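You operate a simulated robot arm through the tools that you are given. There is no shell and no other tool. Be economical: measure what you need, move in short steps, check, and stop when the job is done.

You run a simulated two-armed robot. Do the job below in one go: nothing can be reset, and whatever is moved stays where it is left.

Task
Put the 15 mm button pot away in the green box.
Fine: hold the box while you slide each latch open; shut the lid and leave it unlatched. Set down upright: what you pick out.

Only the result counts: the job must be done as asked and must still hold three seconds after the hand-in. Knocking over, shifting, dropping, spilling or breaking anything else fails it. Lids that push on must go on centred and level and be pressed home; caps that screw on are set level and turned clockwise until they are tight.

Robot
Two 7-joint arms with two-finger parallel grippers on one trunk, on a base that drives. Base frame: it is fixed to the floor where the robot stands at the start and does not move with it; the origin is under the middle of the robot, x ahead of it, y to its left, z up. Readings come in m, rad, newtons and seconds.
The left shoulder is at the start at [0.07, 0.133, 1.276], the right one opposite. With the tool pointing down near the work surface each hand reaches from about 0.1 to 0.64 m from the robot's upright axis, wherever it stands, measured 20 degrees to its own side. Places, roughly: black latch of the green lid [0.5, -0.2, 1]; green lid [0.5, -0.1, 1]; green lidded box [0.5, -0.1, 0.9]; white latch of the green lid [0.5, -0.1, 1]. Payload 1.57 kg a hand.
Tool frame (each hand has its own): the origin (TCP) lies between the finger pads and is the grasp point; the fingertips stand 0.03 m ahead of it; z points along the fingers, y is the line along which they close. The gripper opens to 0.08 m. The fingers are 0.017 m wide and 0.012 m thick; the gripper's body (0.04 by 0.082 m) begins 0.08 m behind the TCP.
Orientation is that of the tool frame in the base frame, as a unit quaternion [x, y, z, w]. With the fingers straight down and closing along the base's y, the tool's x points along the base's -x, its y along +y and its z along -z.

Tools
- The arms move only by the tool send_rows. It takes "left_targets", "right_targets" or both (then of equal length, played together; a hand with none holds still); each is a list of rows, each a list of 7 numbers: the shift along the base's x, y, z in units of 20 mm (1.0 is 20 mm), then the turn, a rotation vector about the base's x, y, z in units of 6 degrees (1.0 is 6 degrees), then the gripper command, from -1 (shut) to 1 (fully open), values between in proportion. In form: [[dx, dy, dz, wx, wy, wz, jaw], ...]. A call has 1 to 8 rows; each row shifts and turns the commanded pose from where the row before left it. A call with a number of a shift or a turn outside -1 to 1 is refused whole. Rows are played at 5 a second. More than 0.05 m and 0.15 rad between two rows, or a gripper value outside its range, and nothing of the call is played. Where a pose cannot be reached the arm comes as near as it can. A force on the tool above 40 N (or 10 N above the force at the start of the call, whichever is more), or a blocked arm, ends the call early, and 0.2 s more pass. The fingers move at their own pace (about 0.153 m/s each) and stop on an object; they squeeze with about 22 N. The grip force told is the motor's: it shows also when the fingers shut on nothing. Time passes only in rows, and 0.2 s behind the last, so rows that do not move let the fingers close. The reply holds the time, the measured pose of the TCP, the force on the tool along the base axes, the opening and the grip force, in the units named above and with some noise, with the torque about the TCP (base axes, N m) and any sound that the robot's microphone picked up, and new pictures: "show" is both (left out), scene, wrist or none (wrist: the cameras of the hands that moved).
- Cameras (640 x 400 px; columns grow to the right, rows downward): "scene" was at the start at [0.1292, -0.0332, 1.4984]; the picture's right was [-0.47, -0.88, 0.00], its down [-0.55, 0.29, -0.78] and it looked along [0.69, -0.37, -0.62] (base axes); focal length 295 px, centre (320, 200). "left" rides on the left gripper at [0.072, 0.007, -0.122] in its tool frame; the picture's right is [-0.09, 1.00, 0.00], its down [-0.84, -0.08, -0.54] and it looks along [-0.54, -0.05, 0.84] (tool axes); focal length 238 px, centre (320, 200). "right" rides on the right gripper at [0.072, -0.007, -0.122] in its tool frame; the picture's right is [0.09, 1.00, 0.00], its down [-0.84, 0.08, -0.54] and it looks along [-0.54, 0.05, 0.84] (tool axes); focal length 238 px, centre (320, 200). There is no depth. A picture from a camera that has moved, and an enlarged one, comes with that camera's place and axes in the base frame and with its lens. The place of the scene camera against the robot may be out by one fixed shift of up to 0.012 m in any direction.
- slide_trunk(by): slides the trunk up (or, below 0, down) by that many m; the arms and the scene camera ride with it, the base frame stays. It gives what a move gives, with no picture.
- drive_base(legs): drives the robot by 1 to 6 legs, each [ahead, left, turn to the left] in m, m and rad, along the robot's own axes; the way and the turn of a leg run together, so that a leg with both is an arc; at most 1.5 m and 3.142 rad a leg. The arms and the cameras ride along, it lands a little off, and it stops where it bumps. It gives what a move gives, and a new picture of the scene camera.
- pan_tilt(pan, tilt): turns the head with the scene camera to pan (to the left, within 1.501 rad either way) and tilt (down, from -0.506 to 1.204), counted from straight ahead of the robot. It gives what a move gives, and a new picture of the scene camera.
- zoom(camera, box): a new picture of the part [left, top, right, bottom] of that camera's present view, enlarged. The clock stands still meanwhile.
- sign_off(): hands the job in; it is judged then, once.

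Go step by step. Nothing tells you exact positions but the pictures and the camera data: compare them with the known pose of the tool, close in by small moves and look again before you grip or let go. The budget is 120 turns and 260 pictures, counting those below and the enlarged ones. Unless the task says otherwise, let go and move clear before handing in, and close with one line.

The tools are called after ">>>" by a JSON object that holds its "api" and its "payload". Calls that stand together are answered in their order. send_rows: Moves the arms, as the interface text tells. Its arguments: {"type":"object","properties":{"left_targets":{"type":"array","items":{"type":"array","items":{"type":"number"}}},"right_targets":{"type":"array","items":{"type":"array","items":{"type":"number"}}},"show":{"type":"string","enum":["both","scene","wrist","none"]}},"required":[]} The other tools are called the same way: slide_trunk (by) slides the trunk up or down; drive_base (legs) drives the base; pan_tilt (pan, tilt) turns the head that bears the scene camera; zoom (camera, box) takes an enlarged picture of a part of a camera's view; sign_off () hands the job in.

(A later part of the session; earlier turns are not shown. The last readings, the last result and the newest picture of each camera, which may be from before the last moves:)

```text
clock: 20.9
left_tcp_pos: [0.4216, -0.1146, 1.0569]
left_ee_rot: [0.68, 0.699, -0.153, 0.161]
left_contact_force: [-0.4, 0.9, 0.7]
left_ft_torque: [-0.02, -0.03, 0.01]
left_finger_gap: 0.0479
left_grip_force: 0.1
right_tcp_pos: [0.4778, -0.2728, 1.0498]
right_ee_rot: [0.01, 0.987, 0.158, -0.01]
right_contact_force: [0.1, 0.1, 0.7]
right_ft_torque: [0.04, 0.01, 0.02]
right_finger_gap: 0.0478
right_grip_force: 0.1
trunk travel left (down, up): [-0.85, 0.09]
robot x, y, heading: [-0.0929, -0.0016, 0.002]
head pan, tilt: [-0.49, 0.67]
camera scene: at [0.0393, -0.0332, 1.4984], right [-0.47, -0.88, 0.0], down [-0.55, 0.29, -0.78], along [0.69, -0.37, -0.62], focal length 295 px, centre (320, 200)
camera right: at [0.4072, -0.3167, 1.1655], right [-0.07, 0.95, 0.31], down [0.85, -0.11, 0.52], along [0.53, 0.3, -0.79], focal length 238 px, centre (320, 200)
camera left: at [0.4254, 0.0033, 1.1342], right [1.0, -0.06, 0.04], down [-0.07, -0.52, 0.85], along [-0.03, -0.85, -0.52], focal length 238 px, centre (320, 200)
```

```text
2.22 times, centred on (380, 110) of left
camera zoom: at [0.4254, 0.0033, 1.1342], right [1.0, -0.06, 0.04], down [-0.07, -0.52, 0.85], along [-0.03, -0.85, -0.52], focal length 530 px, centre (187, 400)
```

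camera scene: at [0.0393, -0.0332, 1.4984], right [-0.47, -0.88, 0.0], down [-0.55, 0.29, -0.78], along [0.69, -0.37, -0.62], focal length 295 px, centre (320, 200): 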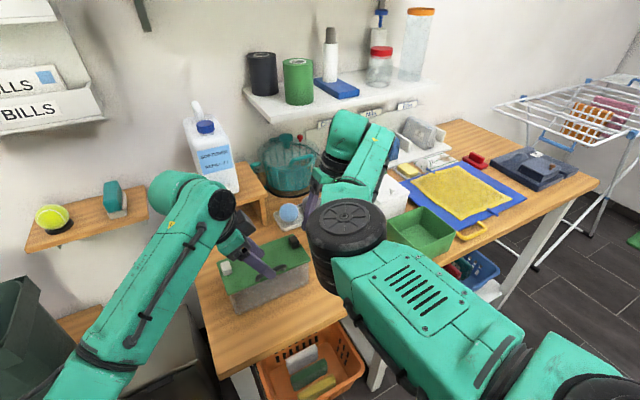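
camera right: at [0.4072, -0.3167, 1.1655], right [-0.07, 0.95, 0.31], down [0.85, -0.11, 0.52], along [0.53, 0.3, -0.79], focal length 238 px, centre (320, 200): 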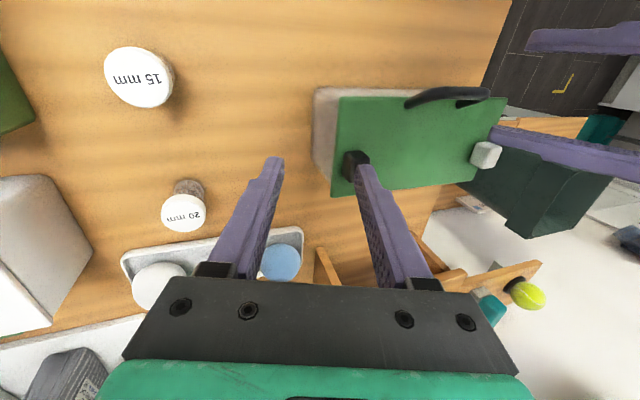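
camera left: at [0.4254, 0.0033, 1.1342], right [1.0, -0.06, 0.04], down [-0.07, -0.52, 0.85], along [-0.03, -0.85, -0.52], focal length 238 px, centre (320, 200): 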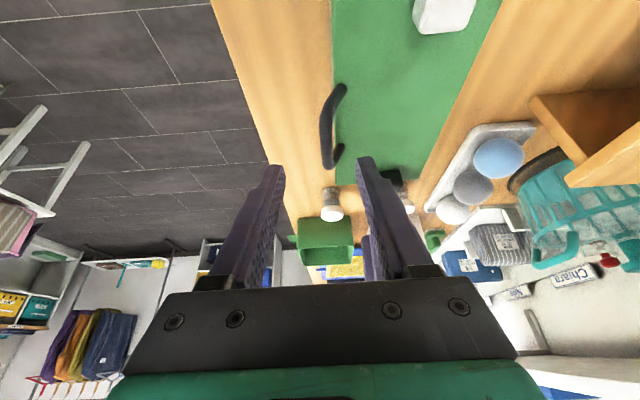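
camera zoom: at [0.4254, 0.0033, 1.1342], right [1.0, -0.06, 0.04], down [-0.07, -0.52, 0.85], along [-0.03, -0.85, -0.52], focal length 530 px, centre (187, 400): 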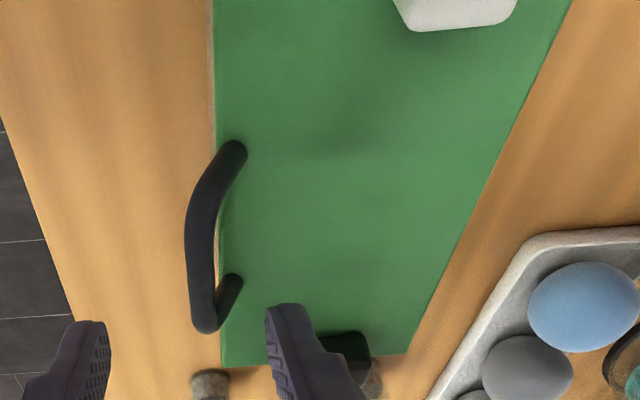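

The arms are now well apart; the box was nudged forward about 1 cm by that contact (bar now ≈x 0.422). I lower the left along its tilt onto the handle and check before closing.

>>> {"api": "send_rows", "payload": {"left_targets": [[0, -0.1, -0.8, 0, 0, 0, 0.2], [0, -0.1, -0.8, 0, 0, 0, 0.2], [0, -0.1, -0.6, 0, 0, 0, 0.2], [0, 0, -0.5, 0, 0, 0, 0.2], [0, 0, 0, 0, 0, 0, 0.2]], "show": "none"}}

>>> {"api": "zoom", "payload": {"camera": "left", "box": [220, 60, 460, 210]}}

>>> {"api": "zoom", "payload": {"camera": "right", "box": [310, 60, 550, 210]}}

```text
clock: 22.1
left_tcp_pos: [0.4209, -0.1196, 1.002]
left_ee_rot: [0.681, 0.698, -0.153, 0.161]
left_contact_force: [0.2, 0.6, 5.3]
left_ft_torque: [-0.02, -0.15, 0.05]
left_finger_gap: 0.0486
left_grip_force: 0.2
right_tcp_pos: [0.4765, -0.2736, 1.0509]
right_ee_rot: [0.01, 0.987, 0.158, -0.009]
right_contact_force: [0.0, 1.3, -0.6]
right_ft_torque: [0.01, 0.0, 0.01]
right_finger_gap: 0.0476
right_grip_force: 0.1
trunk travel left (down, up): [-0.85, 0.09]
robot x, y, heading: [-0.0929, -0.0, -0.001]
head pan, tilt: [-0.49, 0.67]
```

```text
2.67 times, centred on (340, 135) of left
camera zoom: at [0.4246, -0.0025, 1.0808], right [1.0, -0.06, 0.05], down [-0.07, -0.52, 0.85], along [-0.03, -0.85, -0.52], focal length 636 px, centre (267, 373)
```

zoom: 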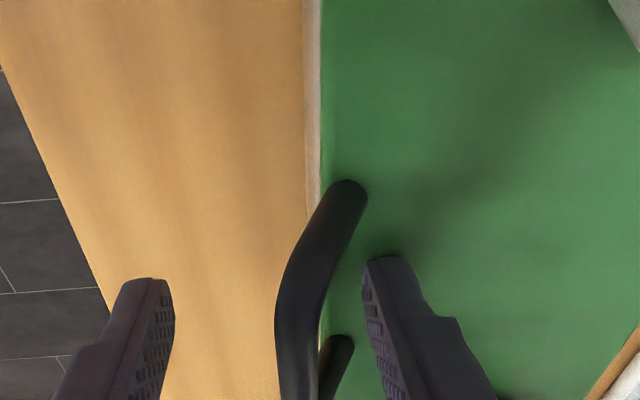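

```text
2.67 times, centred on (430, 135) of right
camera zoom: at [0.4063, -0.3164, 1.1659], right [-0.07, 0.95, 0.31], down [0.85, -0.11, 0.52], along [0.53, 0.3, -0.79], focal length 636 px, centre (27, 373)
```

zoom: 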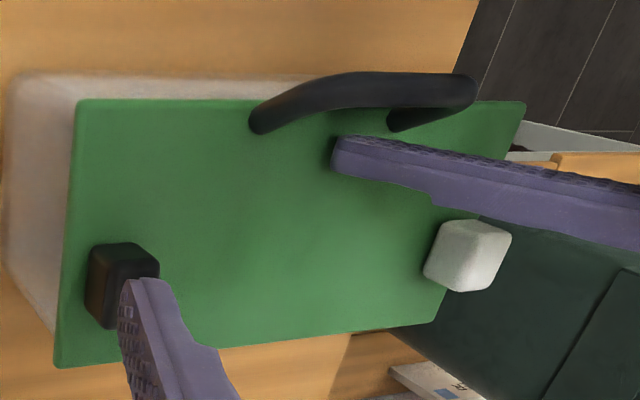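

The fingertip lightly touches the lid (lid top ≈0.971). Raise 1.5 mm, shift 5 mm toward the bar, and close on the handle.

>>> {"api": "send_rows", "payload": {"left_targets": [[0.2, 0, 0.1, 0, 0, 0, 0.2], [0, 0, 0, 0, 0, 0, -1], [0, 0, 0, 0, 0, 0, -1], [0, 0, 0, 0, 0, 0, -1]], "right_targets": [[0, 0, 0, 0, 0, 0, 0.2], [0, 0, 0, 0, 0, 0, 0.2], [0, 0, 0, 0, 0, 0, 0.2], [0, 0, 0, 0, 0, 0, 0.2]], "show": "none"}}

>>> {"api": "zoom", "payload": {"camera": "left", "box": [220, 60, 460, 210]}}

>>> {"api": "zoom", "payload": {"camera": "right", "box": [310, 60, 550, 210]}}

```text
clock: 23.1
left_tcp_pos: [0.4254, -0.1209, 1.0037]
left_ee_rot: [0.681, 0.698, -0.154, 0.16]
left_contact_force: [0.8, 0.4, -0.5]
left_ft_torque: [-0.01, 0.03, -0.06]
left_finger_gap: 0.0097
left_grip_force: 21.9
right_tcp_pos: [0.4775, -0.2736, 1.0495]
right_ee_rot: [0.011, 0.987, 0.158, -0.011]
right_contact_force: [-0.4, 0.9, -0.8]
right_ft_torque: [0.0, 0.02, -0.03]
right_finger_gap: 0.048
right_grip_force: 0.2
trunk travel left (down, up): [-0.85, 0.09]
robot x, y, heading: [-0.0902, 0.0006, 0.006]
head pan, tilt: [-0.49, 0.67]
```

```text
2.67 times, centred on (340, 135) of left
camera zoom: at [0.4293, -0.0029, 1.0817], right [1.0, -0.06, 0.04], down [-0.07, -0.52, 0.85], along [-0.03, -0.85, -0.52], focal length 636 px, centre (267, 373)
```

zoom: 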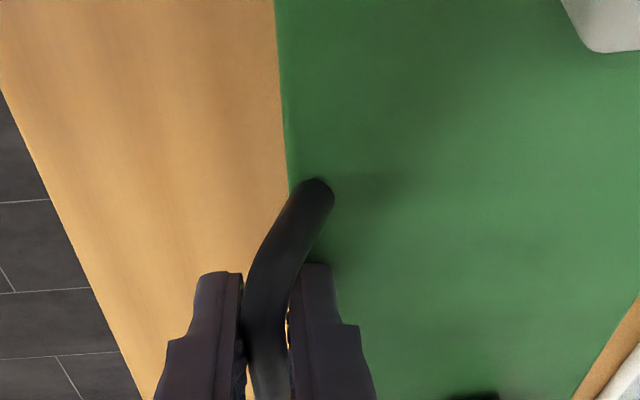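

```text
2.67 times, centred on (430, 135) of right
camera zoom: at [0.4073, -0.3168, 1.1653], right [-0.07, 0.95, 0.31], down [0.85, -0.11, 0.52], along [0.53, 0.3, -0.8], focal length 636 px, centre (27, 373)
```

zoom: 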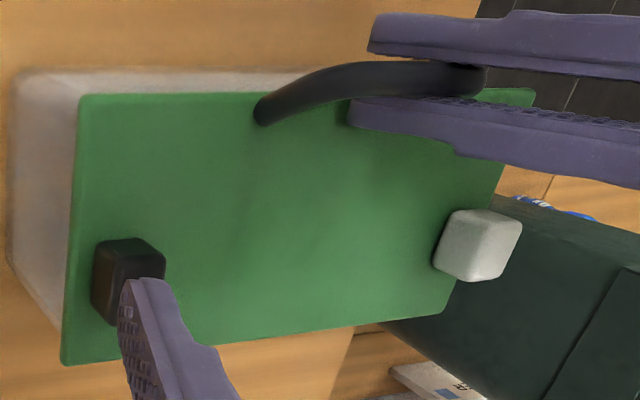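

Handle is firmly held. Now move the right hand over the black knob (≈0.491, −0.213), mostly untilting, and stop just above it.

>>> {"api": "send_rows", "payload": {"right_targets": [[0.2, 0.7, 0, -1, 0, 0, 0], [0.2, 0.7, 0, -1, 0, 0, 0], [0.2, 0.7, 0, 0, 0, 0, 0], [0.08, 0.75, 0, 0, 0, 0, 0], [0, 0, -0.7, 0, 0, 0, 0], [0, 0, -0.6, 0, 0, 0, 0]], "show": "scene"}}

>>> {"api": "zoom", "payload": {"camera": "right", "box": [220, 80, 420, 205]}}

```text
clock: 24.6
left_tcp_pos: [0.4253, -0.1207, 1.0045]
left_ee_rot: [0.681, 0.698, -0.153, 0.16]
left_contact_force: [-1.0, 0.1, 0.3]
left_ft_torque: [0.01, -0.03, -0.03]
left_finger_gap: 0.01
left_grip_force: 22.2
right_tcp_pos: [0.4903, -0.2162, 1.0252]
right_ee_rot: [0.011, 0.998, 0.054, -0.008]
right_contact_force: [0.5, -0.4, -0.1]
right_ft_torque: [0.01, -0.01, -0.02]
right_finger_gap: 0.0402
right_grip_force: 0.1
trunk travel left (down, up): [-0.85, 0.09]
robot x, y, heading: [-0.0892, 0.0028, 0.003]
head pan, tilt: [-0.49, 0.67]
camera scene: at [0.039, -0.0332, 1.4985], right [-0.47, -0.88, 0.0], down [-0.55, 0.29, -0.78], along [0.69, -0.37, -0.62], focal length 295 px, centre (320, 200)
```

scene: 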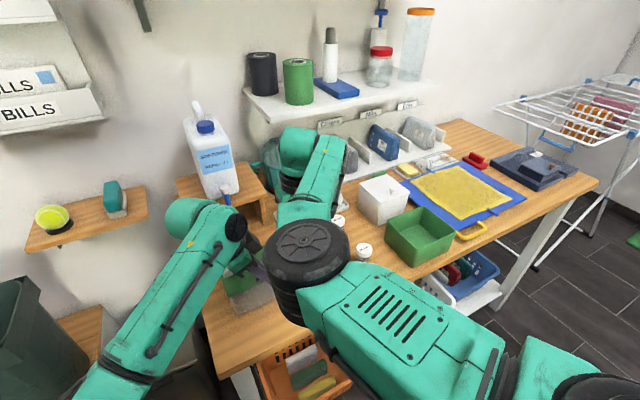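

```text
3.20 times, centred on (320, 142) of right
camera zoom: at [0.4206, -0.2347, 1.1465], right [-0.07, 0.99, 0.11], down [0.85, 0.0, 0.53], along [0.53, 0.13, -0.84], focal length 763 px, centre (320, 384)
```

zoom: 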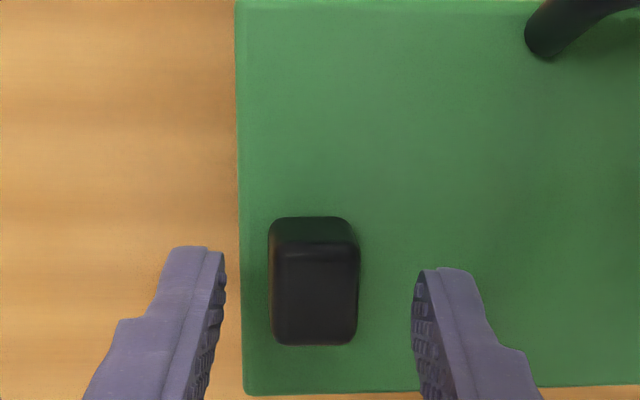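

Knob centre ≈ (0.497, −0.2125). Shift 6 mm forward, descend 18 mm, and check.

>>> {"api": "send_rows", "payload": {"right_targets": [[0.3, 0, 0, 0, 0, 0, 0], [0, 0, -0.5, 0, 0, 0, 0], [0, 0, -0.4, 0, 0, 0, 0], [0, 0, 0, 0, 0, 0, 0]], "show": "none"}}

>>> {"api": "zoom", "payload": {"camera": "right", "box": [220, 80, 420, 205]}}

```text
clock: 25.6
left_tcp_pos: [0.4256, -0.12, 1.0027]
left_ee_rot: [0.682, 0.697, -0.154, 0.159]
left_contact_force: [-1.0, 0.4, -0.1]
left_ft_torque: [0.06, -0.05, 0.03]
left_finger_gap: 0.0099
left_grip_force: 22.0
right_tcp_pos: [0.4963, -0.2168, 1.0057]
right_ee_rot: [0.012, 0.998, 0.054, -0.009]
right_contact_force: [-0.7, 0.1, -0.2]
right_ft_torque: [-0.01, 0.03, 0.01]
right_finger_gap: 0.0401
right_grip_force: 0.1
trunk travel left (down, up): [-0.85, 0.09]
robot x, y, heading: [-0.0871, -0.0009, -0.002]
head pan, tilt: [-0.49, 0.67]
```

```text
3.20 times, centred on (320, 142) of right
camera zoom: at [0.4261, -0.2347, 1.1277], right [-0.07, 0.99, 0.11], down [0.85, 0.0, 0.53], along [0.53, 0.13, -0.84], focal length 763 px, centre (320, 384)
```

zoom: 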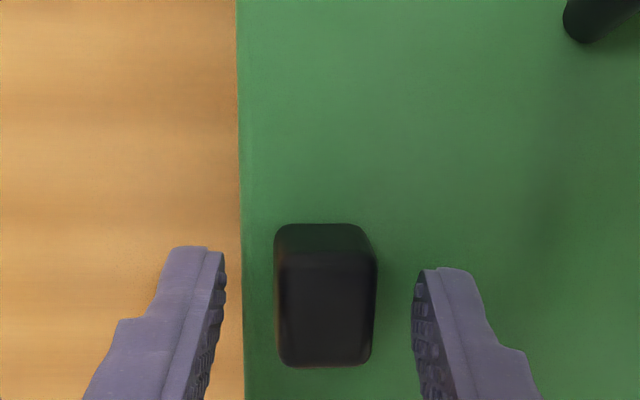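

Knob is between the fingers without contact. Close on it.

>>> {"api": "send_rows", "payload": {"right_targets": [[0, 0, 0, 0, 0, 0, -1], [0, 0, 0, 0, 0, 0, -1], [0, 0, 0, 0, 0, 0, -1]], "show": "none"}}

>>> {"api": "zoom", "payload": {"camera": "right", "box": [220, 80, 420, 205]}}

```text
clock: 26.4
left_tcp_pos: [0.4257, -0.1198, 1.0049]
left_ee_rot: [0.68, 0.699, -0.152, 0.161]
left_contact_force: [3.2, -0.2, 0.9]
left_ft_torque: [0.09, -0.08, -0.07]
left_finger_gap: 0.0096
left_grip_force: 22.0
right_tcp_pos: [0.4969, -0.2158, 1.0059]
right_ee_rot: [0.012, 0.998, 0.053, -0.009]
right_contact_force: [-2.8, 0.2, 0.6]
right_ft_torque: [-0.44, -0.03, 0.39]
right_finger_gap: 0.0204
right_grip_force: 22.3
trunk travel left (down, up): [-0.85, 0.09]
robot x, y, heading: [-0.0904, 0.0027, 0.003]
head pan, tilt: [-0.49, 0.67]
```

```text
3.20 times, centred on (320, 142) of right
camera zoom: at [0.4263, -0.2345, 1.1278], right [-0.07, 0.99, 0.11], down [0.85, 0.0, 0.53], along [0.53, 0.13, -0.84], focal length 763 px, centre (320, 384)
```

zoom: 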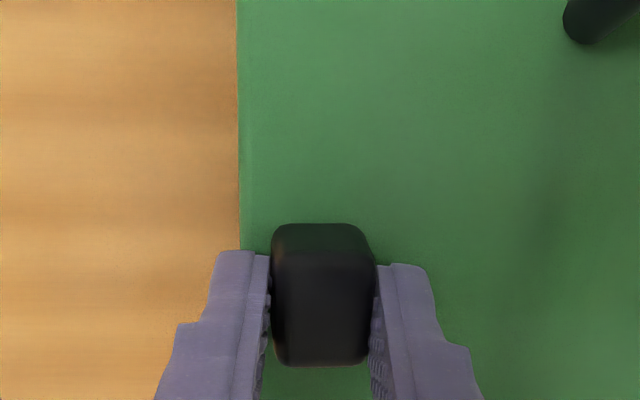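

Gripped the black knob (20 mm). Test a small 5 mm slide inward (+y).

>>> {"api": "send_rows", "payload": {"right_targets": [[0, 0.12, 0, 0, 0, 0, -1], [0, 0.12, 0, 0, 0, 0, -1], [0, 0, 0, 0, 0, 0, -1]], "show": "none"}}

>>> {"api": "zoom", "payload": {"camera": "right", "box": [220, 80, 420, 205]}}

```text
clock: 27.1
left_tcp_pos: [0.4263, -0.12, 1.0035]
left_ee_rot: [0.681, 0.698, -0.154, 0.16]
left_contact_force: [5.4, 0.5, 0.2]
left_ft_torque: [0.13, -0.07, -0.01]
left_finger_gap: 0.0095
left_grip_force: 22.0
right_tcp_pos: [0.4964, -0.2106, 1.0052]
right_ee_rot: [0.011, 0.998, 0.053, -0.009]
right_contact_force: [-4.8, 0.1, 1.1]
right_ft_torque: [-0.38, 0.05, 0.41]
right_finger_gap: 0.0203
right_grip_force: 21.8
trunk travel left (down, up): [-0.85, 0.09]
robot x, y, heading: [-0.0916, 0.0024, -0.002]
head pan, tilt: [-0.49, 0.67]
```

```text
3.20 times, centred on (320, 142) of right
camera zoom: at [0.4261, -0.2297, 1.1277], right [-0.07, 0.99, 0.11], down [0.85, 0.0, 0.53], along [0.53, 0.13, -0.84], focal length 763 px, centre (320, 384)
```

zoom: 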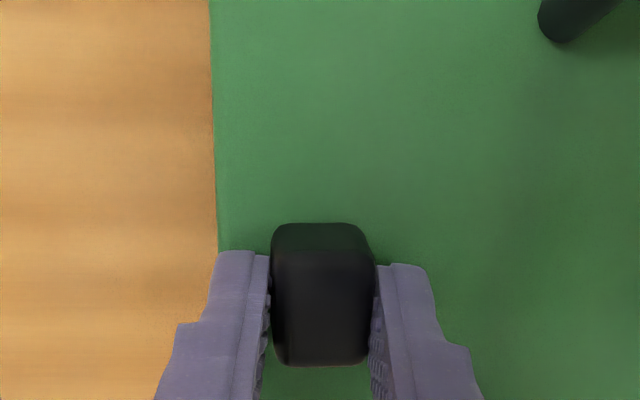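

It slides freely inward. Continue in small steps until it meets its end.

>>> {"api": "send_rows", "payload": {"right_targets": [[0, 0.15, 0, 0, 0, 0, -1], [0, 0.15, 0, 0, 0, 0, -1], [0, 0.15, 0, 0, 0, 0, -1], [0, 0, 0, 0, 0, 0, -1]], "show": "none"}}

>>> {"api": "zoom", "payload": {"camera": "right", "box": [180, 70, 460, 205]}}

```text
clock: 28.1
left_tcp_pos: [0.4247, -0.12, 1.0033]
left_ee_rot: [0.681, 0.698, -0.153, 0.16]
left_contact_force: [5.4, -0.6, 0.9]
left_ft_torque: [0.1, -0.04, 0.05]
left_finger_gap: 0.0096
left_grip_force: 21.9
right_tcp_pos: [0.4974, -0.2024, 1.0064]
right_ee_rot: [0.012, 0.998, 0.054, -0.009]
right_contact_force: [-6.0, 0.5, 0.5]
right_ft_torque: [-0.4, 0.06, 0.42]
right_finger_gap: 0.0205
right_grip_force: 21.6
trunk travel left (down, up): [-0.85, 0.09]
robot x, y, heading: [-0.0869, -0.0005, -0.0]
head pan, tilt: [-0.49, 0.67]
```

```text
2.29 times, centred on (320, 138) of right
camera zoom: at [0.4266, -0.2208, 1.1278], right [-0.07, 0.99, 0.11], down [0.85, 0.0, 0.53], along [0.53, 0.13, -0.84], focal length 545 px, centre (320, 343)
```

zoom: 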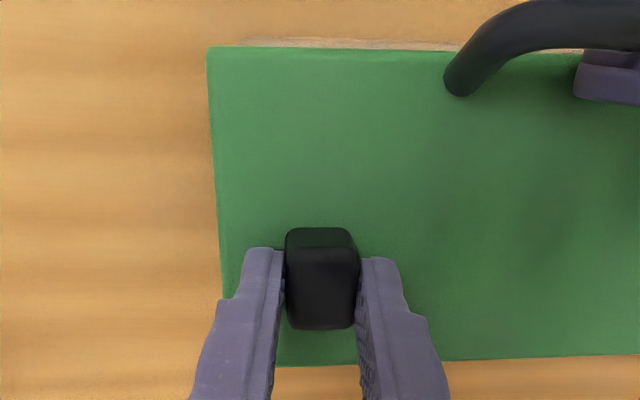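

Still free after 14 mm. Continue until resistance.

>>> {"api": "send_rows", "payload": {"right_targets": [[0, 0.15, 0, 0, 0, 0, -1], [0, 0.15, 0, 0, 0, 0, -1], [0, 0.15, 0, 0, 0, 0, -1], [0, 0.1, 0, 0, 0, 0, -1], [0, 0, 0, 0, 0, 0, -1]], "show": "none"}}

>>> {"api": "zoom", "payload": {"camera": "right", "box": [180, 70, 460, 205]}}

```text
clock: 29.4
left_tcp_pos: [0.4254, -0.1197, 1.0037]
left_ee_rot: [0.681, 0.699, -0.153, 0.16]
left_contact_force: [0.3, 7.4, 2.6]
left_ft_torque: [-0.05, -0.01, 0.17]
left_finger_gap: 0.01
left_grip_force: 21.7
right_tcp_pos: [0.4964, -0.193, 1.0055]
right_ee_rot: [0.013, 0.999, 0.053, -0.008]
right_contact_force: [-1.2, -8.5, 0.4]
right_ft_torque: [-0.64, -0.04, 0.43]
right_finger_gap: 0.0205
right_grip_force: 22.1
trunk travel left (down, up): [-0.85, 0.09]
robot x, y, heading: [-0.0862, 0.0002, 0.001]
head pan, tilt: [-0.49, 0.67]
```

```text
2.29 times, centred on (320, 138) of right
camera zoom: at [0.4262, -0.2106, 1.1278], right [-0.07, 0.99, 0.11], down [0.85, 0.0, 0.53], along [0.53, 0.13, -0.84], focal length 545 px, centre (320, 343)
```

zoom: 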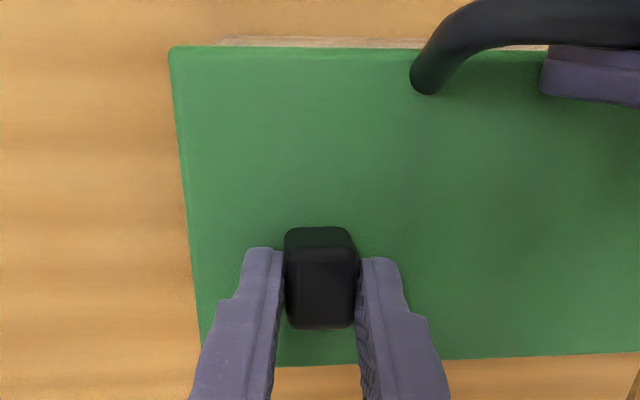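

The black latch hit its end stop after ~22 mm. I'll leave the right hand holding that knob (at the stop it anchors the box against the white latch's slide), ease its push, and move the left from the handle to above the white knob.

>>> {"api": "send_rows", "payload": {"left_targets": [[0, 0, 0, 0, 0, 0, -1], [0, 0, 0, 0, 0, 0, 0.2], [0, 0, 0, 0, 0, 0, 0.2], [0, 0.2, 1, 0, 0, 0, 0.2], [0, 0.3, 1, 0, 0, 0, 0.2], [1, 0.8, 0.8, 0, 0, 0, 0.2], [1, 0.8, 0, 0, 0, 0, 0.2], [1, 1, 0, 0, 0, 0, 0.2]], "right_targets": [[0, -0.12, 0, 0, 0, 0, -1], [0, 0, 0, 0, 0, 0, -1], [0, 0, 0, 0, 0, 0, -1], [0, 0, 0, 0, 0, 0, -1], [0, 0, 0, 0, 0, 0, -1], [0, 0, 0, 0, 0, 0, -1], [0, 0, 0, 0, 0, 0, -1], [0, 0, 0, 0, 0, 0, -1]], "show": "both"}}

```text
clock: 31.1
left_tcp_pos: [0.4837, -0.056, 1.0596]
left_ee_rot: [0.68, 0.698, -0.155, 0.161]
left_contact_force: [0.9, -0.3, 0.4]
left_ft_torque: [0.01, -0.01, -0.01]
left_finger_gap: 0.0481
left_grip_force: 0.1
right_tcp_pos: [0.4976, -0.1939, 1.0076]
right_ee_rot: [0.012, 0.998, 0.053, -0.008]
right_contact_force: [0.5, -0.4, 4.5]
right_ft_torque: [-0.39, -0.04, 0.11]
right_finger_gap: 0.0204
right_grip_force: 22.3
trunk travel left (down, up): [-0.85, 0.09]
robot x, y, heading: [-0.09, 0.0026, 0.002]
head pan, tilt: [-0.49, 0.67]
camera scene: at [0.0387, -0.0323, 1.4985], right [-0.47, -0.88, 0.0], down [-0.55, 0.29, -0.78], along [0.69, -0.37, -0.62], focal length 295 px, centre (320, 200)
camera right: at [0.4265, -0.212, 1.1281], right [-0.07, 0.99, 0.11], down [0.85, 0.0, 0.53], along [0.53, 0.13, -0.84], focal length 238 px, centre (320, 200)
camera left: at [0.4885, 0.0617, 1.1372], right [1.0, -0.06, 0.04], down [-0.07, -0.52, 0.85], along [-0.03, -0.85, -0.52], focal length 238 px, centre (320, 200)
```

scene: 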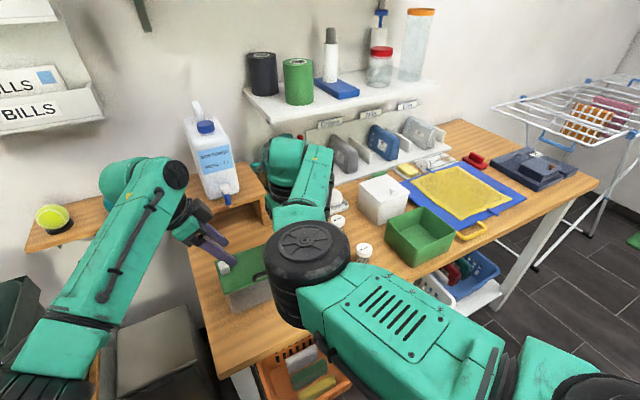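
right: 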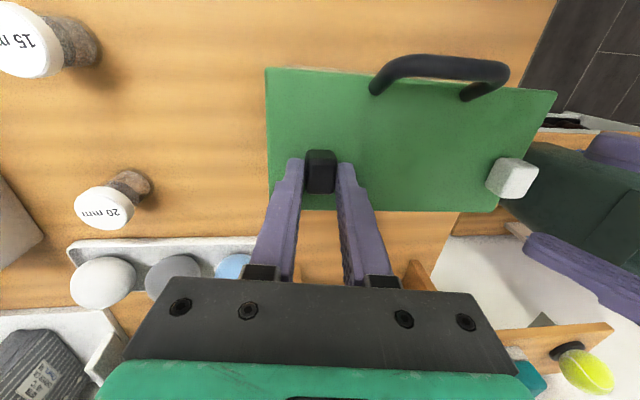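
left: 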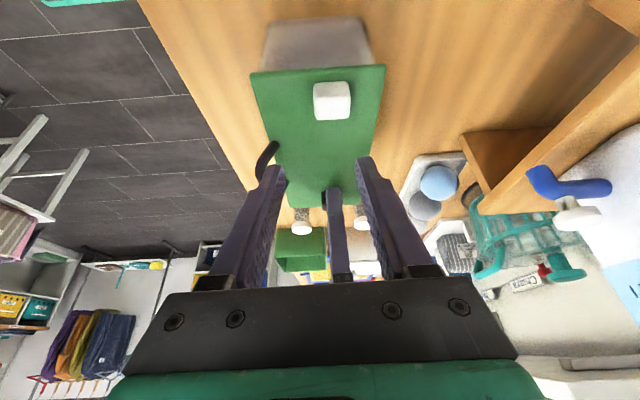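

White knob ≈ (0.497, −0.050). Align the left above it and descend most of the way.

>>> {"api": "send_rows", "payload": {"left_targets": [[0.67, 0.95, 0, 0, 0, 0, 0.2], [0, 0, -0.8, 0, 0, 0, 0.2], [0, 0, -0.8, 0, 0, 0, 0.2], [0, 0, 0, 0, 0, 0, 0.2]], "show": "none"}}

>>> {"api": "zoom", "payload": {"camera": "left", "box": [180, 50, 460, 225]}}

```text
clock: 32.1
left_tcp_pos: [0.4981, -0.0391, 1.0284]
left_ee_rot: [0.682, 0.698, -0.153, 0.16]
left_contact_force: [0.5, -0.1, -0.2]
left_ft_torque: [0.02, 0.02, -0.02]
left_finger_gap: 0.0479
left_grip_force: 0.0
right_tcp_pos: [0.496, -0.1925, 1.0066]
right_ee_rot: [0.011, 0.998, 0.054, -0.008]
right_contact_force: [0.9, -0.1, 4.9]
right_ft_torque: [-0.39, -0.01, 0.09]
right_finger_gap: 0.02
right_grip_force: 21.7
trunk travel left (down, up): [-0.85, 0.09]
robot x, y, heading: [-0.0923, 0.0016, -0.003]
head pan, tilt: [-0.49, 0.67]
```

```text
2.29 times, centred on (320, 138) of left
camera zoom: at [0.5019, 0.0801, 1.1062], right [1.0, -0.06, 0.04], down [-0.07, -0.52, 0.85], along [-0.03, -0.85, -0.52], focal length 545 px, centre (320, 343)
```

zoom: 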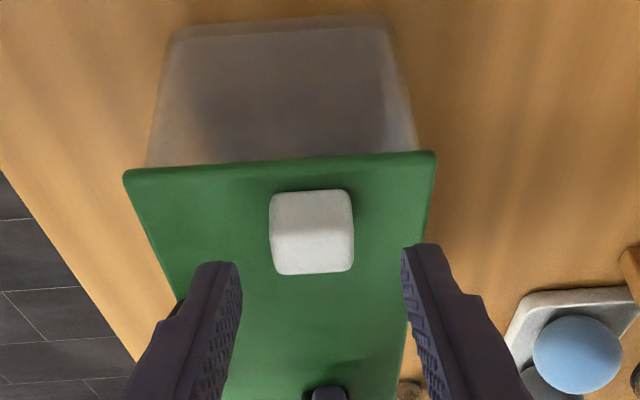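

Slight correction, then descend 22 mm and close gently on the white knob.

>>> {"api": "send_rows", "payload": {"left_targets": [[-0.12, -0.1, -0.5, 0, 0, 0, 0.2], [0, 0, -0.6, 0, 0, 0, 0.2], [0, 0, 0, 0, 0, 0, 0.2], [0, 0, 0, 0, 0, 0, -1], [0, 0, 0, 0, 0, 0, -1], [0, 0, 0, 0, 0, 0, -1]], "show": "none"}}

>>> {"api": "zoom", "payload": {"camera": "left", "box": [180, 50, 460, 225]}}

```text
clock: 33.5
left_tcp_pos: [0.4945, -0.0409, 1.0058]
left_ee_rot: [0.681, 0.698, -0.153, 0.16]
left_contact_force: [-1.8, 0.1, -0.6]
left_ft_torque: [0.08, 0.07, -0.33]
left_finger_gap: 0.0252
left_grip_force: 21.8
right_tcp_pos: [0.4967, -0.1941, 1.007]
right_ee_rot: [0.012, 0.998, 0.054, -0.008]
right_contact_force: [1.1, -0.4, 3.7]
right_ft_torque: [-0.42, -0.01, 0.15]
right_finger_gap: 0.0201
right_grip_force: 21.8
trunk travel left (down, up): [-0.85, 0.09]
robot x, y, heading: [-0.0895, -0.0026, 0.001]
head pan, tilt: [-0.49, 0.67]
```

```text
2.29 times, centred on (320, 138) of left
camera zoom: at [0.4992, 0.0773, 1.0845], right [1.0, -0.06, 0.04], down [-0.07, -0.52, 0.85], along [-0.03, -0.85, -0.52], focal length 545 px, centre (320, 343)
```

zoom: 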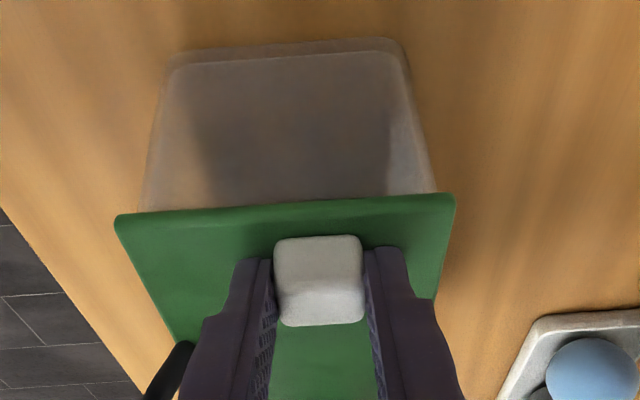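

Good grip (25 mm). Slide the white knob inward (−y) by ~10 mm and check.

>>> {"api": "send_rows", "payload": {"left_targets": [[0, -0.12, 0, 0, 0, 0, -1], [0, -0.12, 0, 0, 0, 0, -1], [0, -0.12, 0, 0, 0, 0, -1], [0, -0.12, 0, 0, 0, 0, -1], [0, 0, 0, 0, 0, 0, -1]], "show": "none"}}

>>> {"api": "zoom", "payload": {"camera": "left", "box": [180, 50, 460, 225]}}

```text
clock: 34.8
left_tcp_pos: [0.4957, -0.0509, 1.0076]
left_ee_rot: [0.681, 0.698, -0.153, 0.16]
left_contact_force: [0.2, 0.2, 0.4]
left_ft_torque: [0.36, 0.1, -0.33]
left_finger_gap: 0.025
left_grip_force: 22.1
right_tcp_pos: [0.4967, -0.1952, 1.0075]
right_ee_rot: [0.012, 0.998, 0.054, -0.008]
right_contact_force: [-0.3, -0.3, 3.7]
right_ft_torque: [-0.37, 0.09, 0.14]
right_finger_gap: 0.0201
right_grip_force: 22.9
trunk travel left (down, up): [-0.85, 0.09]
robot x, y, heading: [-0.0915, -0.0011, 0.003]
head pan, tilt: [-0.49, 0.67]
```

```text
2.29 times, centred on (320, 138) of left
camera zoom: at [0.4992, 0.0666, 1.0847], right [1.0, -0.06, 0.04], down [-0.07, -0.52, 0.85], along [-0.03, -0.85, -0.53], focal length 545 px, centre (320, 343)
```

zoom: 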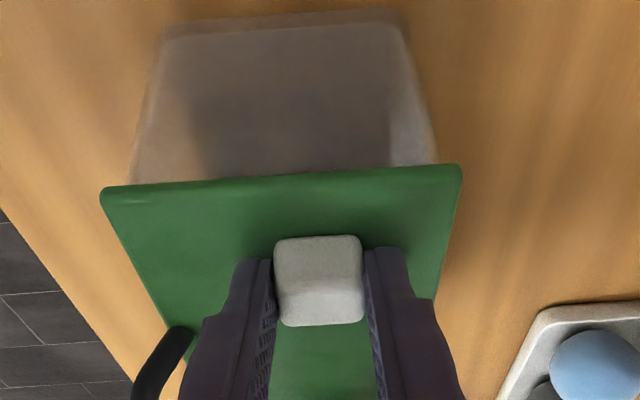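

Sliding freely. Continue to the end stop.

>>> {"api": "send_rows", "payload": {"left_targets": [[0, -0.13, 0, 0, 0, 0, -1], [0, -0.13, 0, 0, 0, 0, -1], [0, -0.13, 0, 0, 0, 0, -1], [0, -0.13, 0, 0, 0, 0, -1], [0, -0.1, 0, 0, 0, 0, -1], [0, 0, 0, 0, 0, 0, -1]], "show": "none"}}

>>> {"api": "zoom", "payload": {"camera": "left", "box": [180, 50, 460, 225]}}

```text
clock: 36.1
left_tcp_pos: [0.4952, -0.0621, 1.0073]
left_ee_rot: [0.681, 0.698, -0.153, 0.161]
left_contact_force: [-1.4, 6.1, 0.7]
left_ft_torque: [0.28, 0.12, -0.32]
left_finger_gap: 0.0252
left_grip_force: 21.9
right_tcp_pos: [0.4957, -0.1955, 1.0058]
right_ee_rot: [0.012, 0.998, 0.054, -0.008]
right_contact_force: [1.4, -4.8, 2.7]
right_ft_torque: [-0.48, -0.06, 0.15]
right_finger_gap: 0.0202
right_grip_force: 22.0
trunk travel left (down, up): [-0.85, 0.09]
robot x, y, heading: [-0.0919, 0.001, 0.001]
head pan, tilt: [-0.49, 0.67]
```

```text
2.29 times, centred on (320, 138) of left
camera zoom: at [0.499, 0.0546, 1.0849], right [1.0, -0.06, 0.04], down [-0.07, -0.52, 0.85], along [-0.03, -0.85, -0.52], focal length 545 px, centre (320, 343)
```

zoom: 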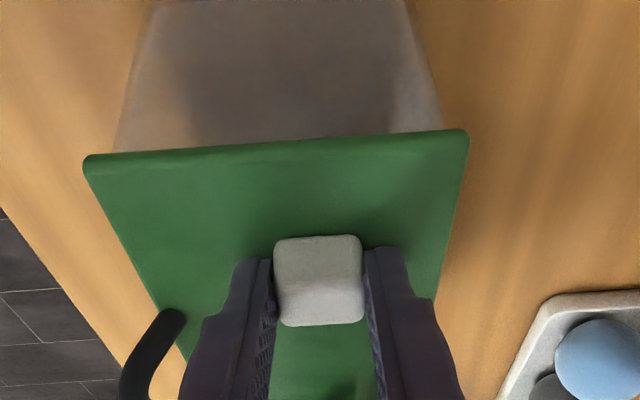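

Resistance rises at ~21 mm travel. Push 1.5 mm more to confirm the stop, then ease off, open both hands and lift clear.

>>> {"api": "send_rows", "payload": {"left_targets": [[0, -0.08, 0, 0, 0, 0, -1], [0, 0, 0, 0, 0, 0, -1]], "show": "none"}}

>>> {"api": "send_rows", "payload": {"left_targets": [[0, 0.12, 0, 0, 0, 0, -1], [0, 0, 0, 0, 0, 0, 0.2], [0, 0, 0, 0, 0, 0, 0.2], [0, 0.3, 1, 0, 0, 0, 0.2], [0, 0.4, 1, 0, 0, 0, 0.2]], "right_targets": [[0, 0, 0, 0, 0, 0, -1], [0, 0, 0, 0, 0, 0, 0.2], [0, 0, 0, 0, 0, 0, 0.2], [0, 0, 1, 0, 0, 0, 0.2], [0, -0.5, 1, 0, 0, 0, 0.2]], "show": "wrist"}}

```text
clock: 36.8
left_tcp_pos: [0.4945, -0.065, 1.0071]
left_ee_rot: [0.681, 0.698, -0.153, 0.161]
left_contact_force: [-2.8, 6.6, 3.0]
left_ft_torque: [0.06, 0.17, -0.42]
left_finger_gap: 0.025
left_grip_force: 21.7
right_tcp_pos: [0.4969, -0.1941, 1.0062]
right_ee_rot: [0.013, 0.998, 0.053, -0.008]
right_contact_force: [3.1, -5.6, 1.3]
right_ft_torque: [-0.56, -0.12, 0.14]
right_finger_gap: 0.02
right_grip_force: 22.2
trunk travel left (down, up): [-0.85, 0.09]
robot x, y, heading: [-0.0884, -0.0019, 0.003]
head pan, tilt: [-0.49, 0.67]
```

```text
clock: 38.0
left_tcp_pos: [0.4961, -0.0485, 1.0495]
left_ee_rot: [0.681, 0.698, -0.153, 0.16]
left_contact_force: [0.4, -0.5, 0.8]
left_ft_torque: [0.0, -0.04, 0.01]
left_finger_gap: 0.048
left_grip_force: 0.0
right_tcp_pos: [0.4964, -0.2031, 1.0461]
right_ee_rot: [0.012, 0.998, 0.053, -0.008]
right_contact_force: [0.9, 1.3, 0.0]
right_ft_torque: [-0.03, -0.04, -0.02]
right_finger_gap: 0.048
right_grip_force: 0.0
trunk travel left (down, up): [-0.85, 0.09]
robot x, y, heading: [-0.0883, 0.0011, 0.005]
head pan, tilt: [-0.49, 0.67]
camera right: at [0.4264, -0.2222, 1.168], right [-0.07, 0.99, 0.11], down [0.85, 0.0, 0.53], along [0.53, 0.13, -0.84], focal length 238 px, centre (320, 200)
camera left: at [0.4988, 0.0689, 1.1258], right [1.0, -0.06, 0.04], down [-0.07, -0.52, 0.85], along [-0.03, -0.85, -0.52], focal length 238 px, centre (320, 200)
```

right: 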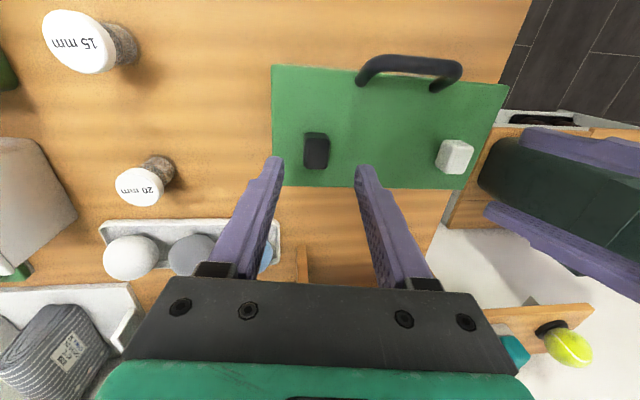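
left: 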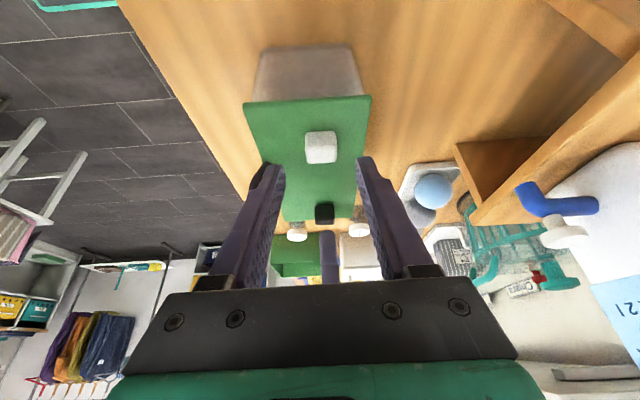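

Both latches are fully inward. Next the left goes to the front of the handle, pitched ~42° with fingers pointing forward-down, while the right moves off above the pots.

>>> {"api": "send_rows", "payload": {"left_targets": [[-0.5, -0.4, 0.3, 1, 0, 0, 0.2], [-0.9, -0.5, 0, 1, -1, 0, 0.2], [-0.9, -0.5, 0, 0, -1, 0, 0.2], [-0.9, -0.5, 0, 0, -1, 0, 0.2], [-0.9, -0.5, 0, 0, -1, 0, 0.2], [-0.9, -0.5, 0, 0, -1, 0, 0.2], [-0.9, -0.5, 0, 0, -1, 0, 0.2], [-0.9, -0.4, 0, 0, -1, 0, 0.2]], "right_targets": [[0, -0.8, 0.6, 0, 0, 0, 0.5], [-0.3, -1, 0.6, -1, 0, 0, 0.5], [-0.4, -1, 0.6, 0, 0, 0, 0.5], [-0.5, -1, 0.6, 0, 0, 0, 0.5], [-0.5, -1, 0.4, 0, 0, 0, 0.5], [-0.5, -1, 0, 0, 0, 0, 0.5], [-0.5, -1, 0, 0, 0, 0, 0.5], [-0.5, -1, 0, 0, 0, 0, 0.5]], "show": "both"}}

```text
clock: 39.8
left_tcp_pos: [0.3571, -0.1266, 1.0548]
left_ee_rot: [0.679, 0.628, 0.175, 0.338]
left_contact_force: [-0.4, -0.2, 0.5]
left_ft_torque: [-0.01, 0.01, -0.01]
left_finger_gap: 0.0479
left_grip_force: 0.2
right_tcp_pos: [0.4303, -0.3597, 1.1031]
right_ee_rot: [0.012, 1.0, 0.002, -0.007]
right_contact_force: [-0.3, -0.2, -0.5]
right_ft_torque: [0.02, -0.03, 0.03]
right_finger_gap: 0.0601
right_grip_force: 0.0
trunk travel left (down, up): [-0.85, 0.09]
robot x, y, heading: [-0.0913, -0.0004, 0.001]
head pan, tilt: [-0.49, 0.67]
camera scene: at [0.0368, -0.0346, 1.4986], right [-0.47, -0.88, 0.0], down [-0.55, 0.29, -0.78], along [0.69, -0.37, -0.62], focal length 295 px, centre (320, 200)
camera right: at [0.3606, -0.3662, 1.227], right [-0.07, 1.0, 0.01], down [0.85, 0.06, 0.53], along [0.53, 0.04, -0.85], focal length 238 px, centre (320, 200)
camera left: at [0.2924, -0.0286, 1.1314], right [0.72, -0.07, 0.69], down [-0.54, -0.68, 0.49], along [0.44, -0.73, -0.53], focal length 238 px, centre (320, 200)
```

scene: 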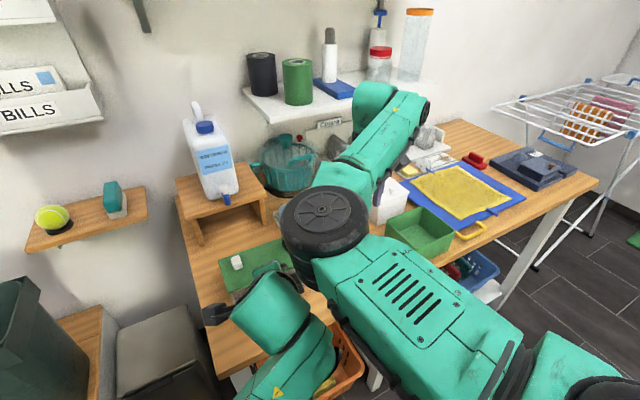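
right: 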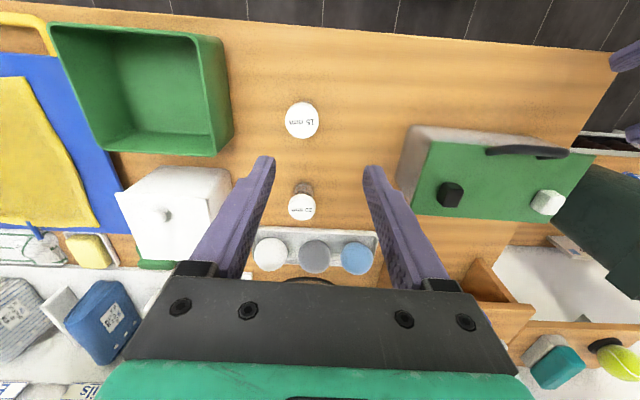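
left: 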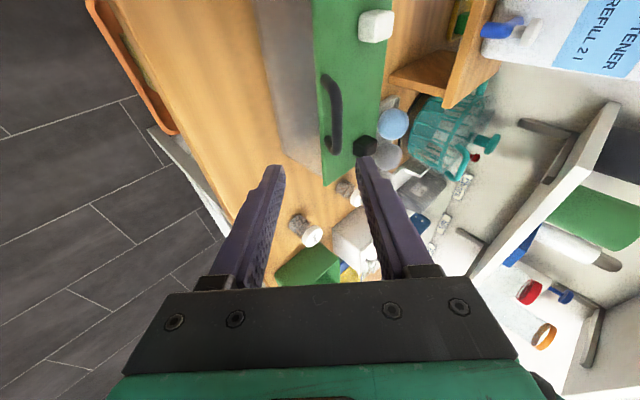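

Left is aligned to approach the bar along its own axis. Advance partway and look.

>>> {"api": "send_rows", "payload": {"left_targets": [[0.65, 0, -0.6, 0, 0, 0, 0.2], [0.65, 0, -0.6, 0, 0, 0, 0.2], [0.5, 0, -0.5, 0, 0, 0, 0.2]], "show": "none"}}

>>> {"api": "zoom", "payload": {"camera": "left", "box": [180, 40, 460, 215]}}

>>> {"api": "zoom", "payload": {"camera": "right", "box": [400, 100, 640, 250]}}

```text
clock: 40.5
left_tcp_pos: [0.397, -0.1245, 1.0181]
left_ee_rot: [0.678, 0.63, 0.175, 0.335]
left_contact_force: [0.8, -0.1, -0.1]
left_ft_torque: [-0.01, -0.03, 0.03]
left_finger_gap: 0.0481
left_grip_force: 0.0
right_tcp_pos: [0.4324, -0.3598, 1.1035]
right_ee_rot: [0.013, 1.0, 0.002, -0.007]
right_contact_force: [-0.4, 0.2, 0.5]
right_ft_torque: [-0.02, 0.03, 0.0]
right_finger_gap: 0.0601
right_grip_force: 0.0
trunk travel left (down, up): [-0.85, 0.09]
robot x, y, heading: [-0.0932, -0.0034, 0.004]
head pan, tilt: [-0.49, 0.67]
```

```text
2.29 times, centred on (320, 128) of left
camera zoom: at [0.3324, -0.026, 1.0956], right [0.72, -0.07, 0.69], down [-0.54, -0.69, 0.49], along [0.44, -0.72, -0.53], focal length 545 px, centre (320, 366)
```

zoom: 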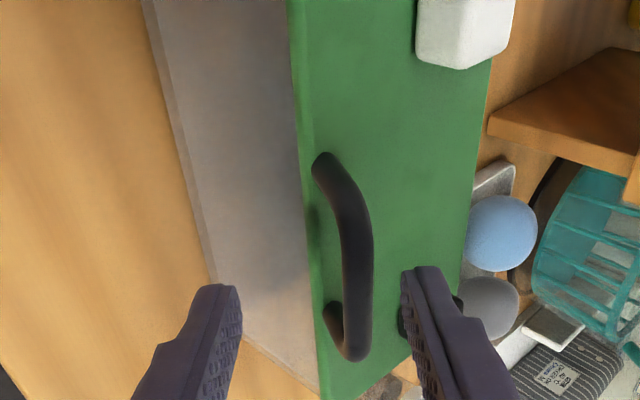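

```text
2.67 times, centred on (520, 175) of right
camera zoom: at [0.3631, -0.3652, 1.2264], right [-0.07, 1.0, 0.0], down [0.85, 0.06, 0.53], along [0.53, 0.04, -0.85], focal length 636 px, centre (-213, 267)
```

zoom: 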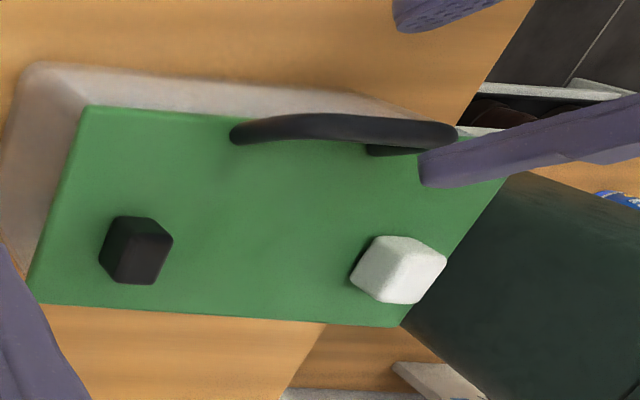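

The bar sits slightly toward the upper finger. Shift accordingly, advance ~25 mm, and check.

>>> {"api": "send_rows", "payload": {"left_targets": [[0.4, 0, 0.1, 0, 0, 0, 0.2], [0.4, 0, -0.4, 0, 0, 0, 0.2], [0.35, 0, -0.4, 0, 0, 0, 0.2], [0, 0, 0, 0, 0, 0, 0.2]], "show": "none"}}

>>> {"api": "zoom", "payload": {"camera": "left", "box": [180, 40, 460, 215]}}

>>> {"api": "zoom", "payload": {"camera": "right", "box": [400, 100, 640, 250]}}

```text
clock: 41.5
left_tcp_pos: [0.4186, -0.1246, 1.0039]
left_ee_rot: [0.679, 0.63, 0.174, 0.335]
left_contact_force: [-0.6, 0.0, -0.5]
left_ft_torque: [0.03, 0.02, 0.0]
left_finger_gap: 0.0481
left_grip_force: 0.0
right_tcp_pos: [0.4322, -0.3596, 1.1035]
right_ee_rot: [0.012, 1.0, 0.002, -0.008]
right_contact_force: [0.2, 0.0, -0.5]
right_ft_torque: [-0.03, -0.01, -0.01]
right_finger_gap: 0.0602
right_grip_force: 0.0
trunk travel left (down, up): [-0.85, 0.09]
robot x, y, heading: [-0.0911, -0.0, 0.003]
head pan, tilt: [-0.49, 0.67]
```

```text
2.29 times, centred on (320, 128) of left
camera zoom: at [0.3547, -0.0267, 1.0816], right [0.72, -0.07, 0.69], down [-0.54, -0.69, 0.49], along [0.44, -0.72, -0.53], focal length 545 px, centre (320, 366)
```

zoom: 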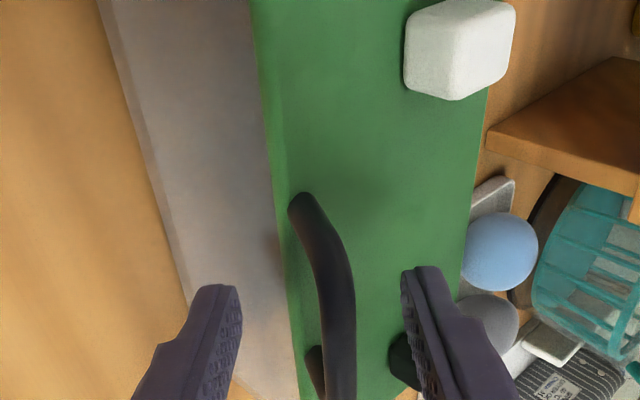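

```text
2.67 times, centred on (520, 175) of right
camera zoom: at [0.3625, -0.3654, 1.2266], right [-0.07, 1.0, 0.0], down [0.85, 0.06, 0.53], along [0.53, 0.04, -0.85], focal length 636 px, centre (-213, 267)
```

zoom: 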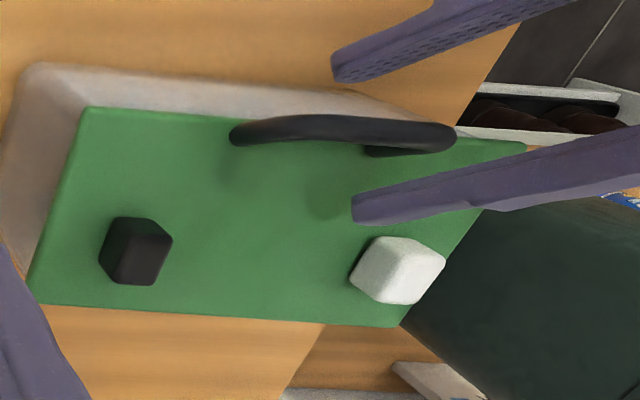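

Straddling the bar. Close.

>>> {"api": "send_rows", "payload": {"left_targets": [[0.1, 0, -0.1, 0, 0, 0, 0.2], [0, 0, 0, 0, 0, 0, -1], [0, 0, 0, 0, 0, 0, -1], [0, 0, 0, 0, 0, 0, -1]], "show": "none"}}

>>> {"api": "zoom", "payload": {"camera": "right", "box": [400, 100, 640, 250]}}

```text
clock: 42.5
left_tcp_pos: [0.4212, -0.1246, 1.0028]
left_ee_rot: [0.679, 0.629, 0.175, 0.336]
left_contact_force: [0.6, 0.0, 5.2]
left_ft_torque: [0.37, -0.07, -0.18]
left_finger_gap: 0.0096
left_grip_force: 22.2
right_tcp_pos: [0.4317, -0.3605, 1.1045]
right_ee_rot: [0.012, 1.0, 0.002, -0.007]
right_contact_force: [0.2, 0.2, 1.0]
right_ft_torque: [0.03, -0.01, -0.01]
right_finger_gap: 0.06
right_grip_force: 0.0
trunk travel left (down, up): [-0.85, 0.09]
robot x, y, heading: [-0.0906, -0.001, 0.008]
head pan, tilt: [-0.49, 0.67]
```

```text
2.67 times, centred on (520, 175) of right
camera zoom: at [0.3619, -0.3652, 1.2269], right [-0.07, 1.0, 0.0], down [0.85, 0.06, 0.53], along [0.53, 0.04, -0.85], focal length 636 px, centre (-213, 267)
```

zoom: 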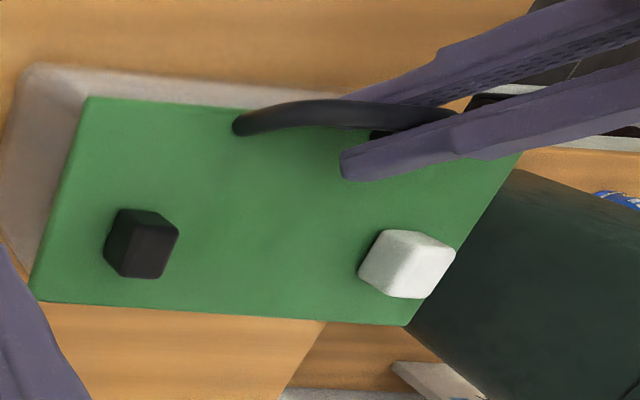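

Handle gripped. Try opening on an arc about a rear hinge (18° first) and check.

>>> {"api": "send_rows", "payload": {"left_targets": [[0.2, 0, 0.53, 0, 1, 0, -1], [0.26, 0, 0.51, 0, 1, 0, -1], [0.31, 0, 0.48, 0, 1, 0, -1], [0, 0, 0, 0, 0, 0, -1]], "show": "none"}}

>>> {"api": "zoom", "payload": {"camera": "right", "box": [380, 60, 640, 250]}}

>>> {"api": "zoom", "payload": {"camera": "left", "box": [180, 0, 500, 215]}}

```text
clock: 43.5
left_tcp_pos: [0.4368, -0.1256, 1.0326]
left_ee_rot: [0.697, 0.675, 0.066, 0.233]
left_contact_force: [0.2, 0.2, 0.5]
left_ft_torque: [0.21, 0.04, 0.0]
left_finger_gap: 0.0095
left_grip_force: 21.5
right_tcp_pos: [0.4324, -0.3611, 1.1033]
right_ee_rot: [0.012, 1.0, 0.002, -0.007]
right_contact_force: [0.3, 0.5, -0.1]
right_ft_torque: [0.02, -0.03, 0.0]
right_finger_gap: 0.0599
right_grip_force: 0.1
trunk travel left (down, up): [-0.85, 0.09]
robot x, y, heading: [-0.0933, 0.0017, 0.004]
head pan, tilt: [-0.49, 0.67]
```

```text
2.11 times, centred on (510, 155) of right
camera zoom: at [0.3627, -0.3654, 1.2265], right [-0.07, 1.0, 0.0], down [0.85, 0.06, 0.53], along [0.53, 0.04, -0.85], focal length 502 px, centre (-80, 295)
```

zoom: 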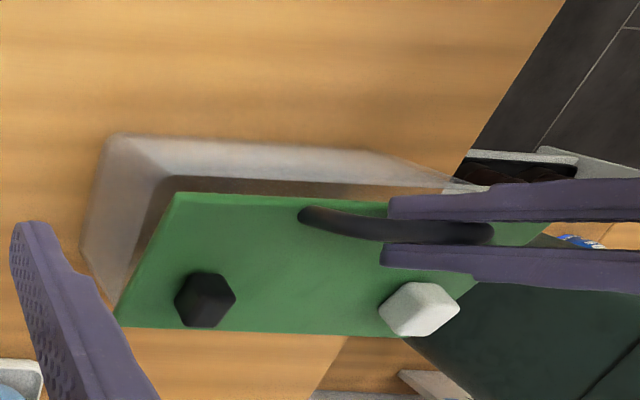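

```text
1.86 times, centred on (340, 108) of left
camera zoom: at [0.3997, -0.0268, 1.1269], right [0.9, -0.07, 0.43], down [-0.36, -0.69, 0.63], along [0.25, -0.72, -0.64], focal length 443 px, centre (283, 372)
```

zoom: 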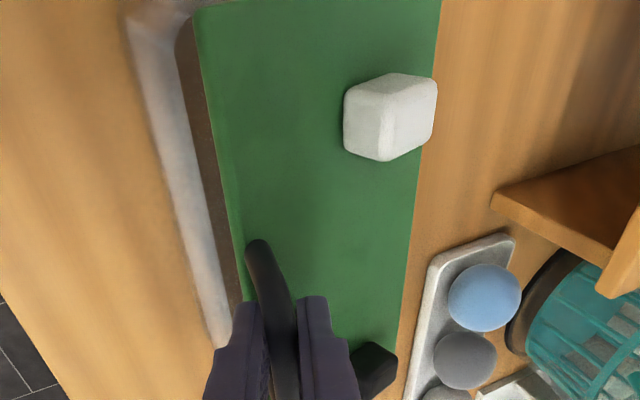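

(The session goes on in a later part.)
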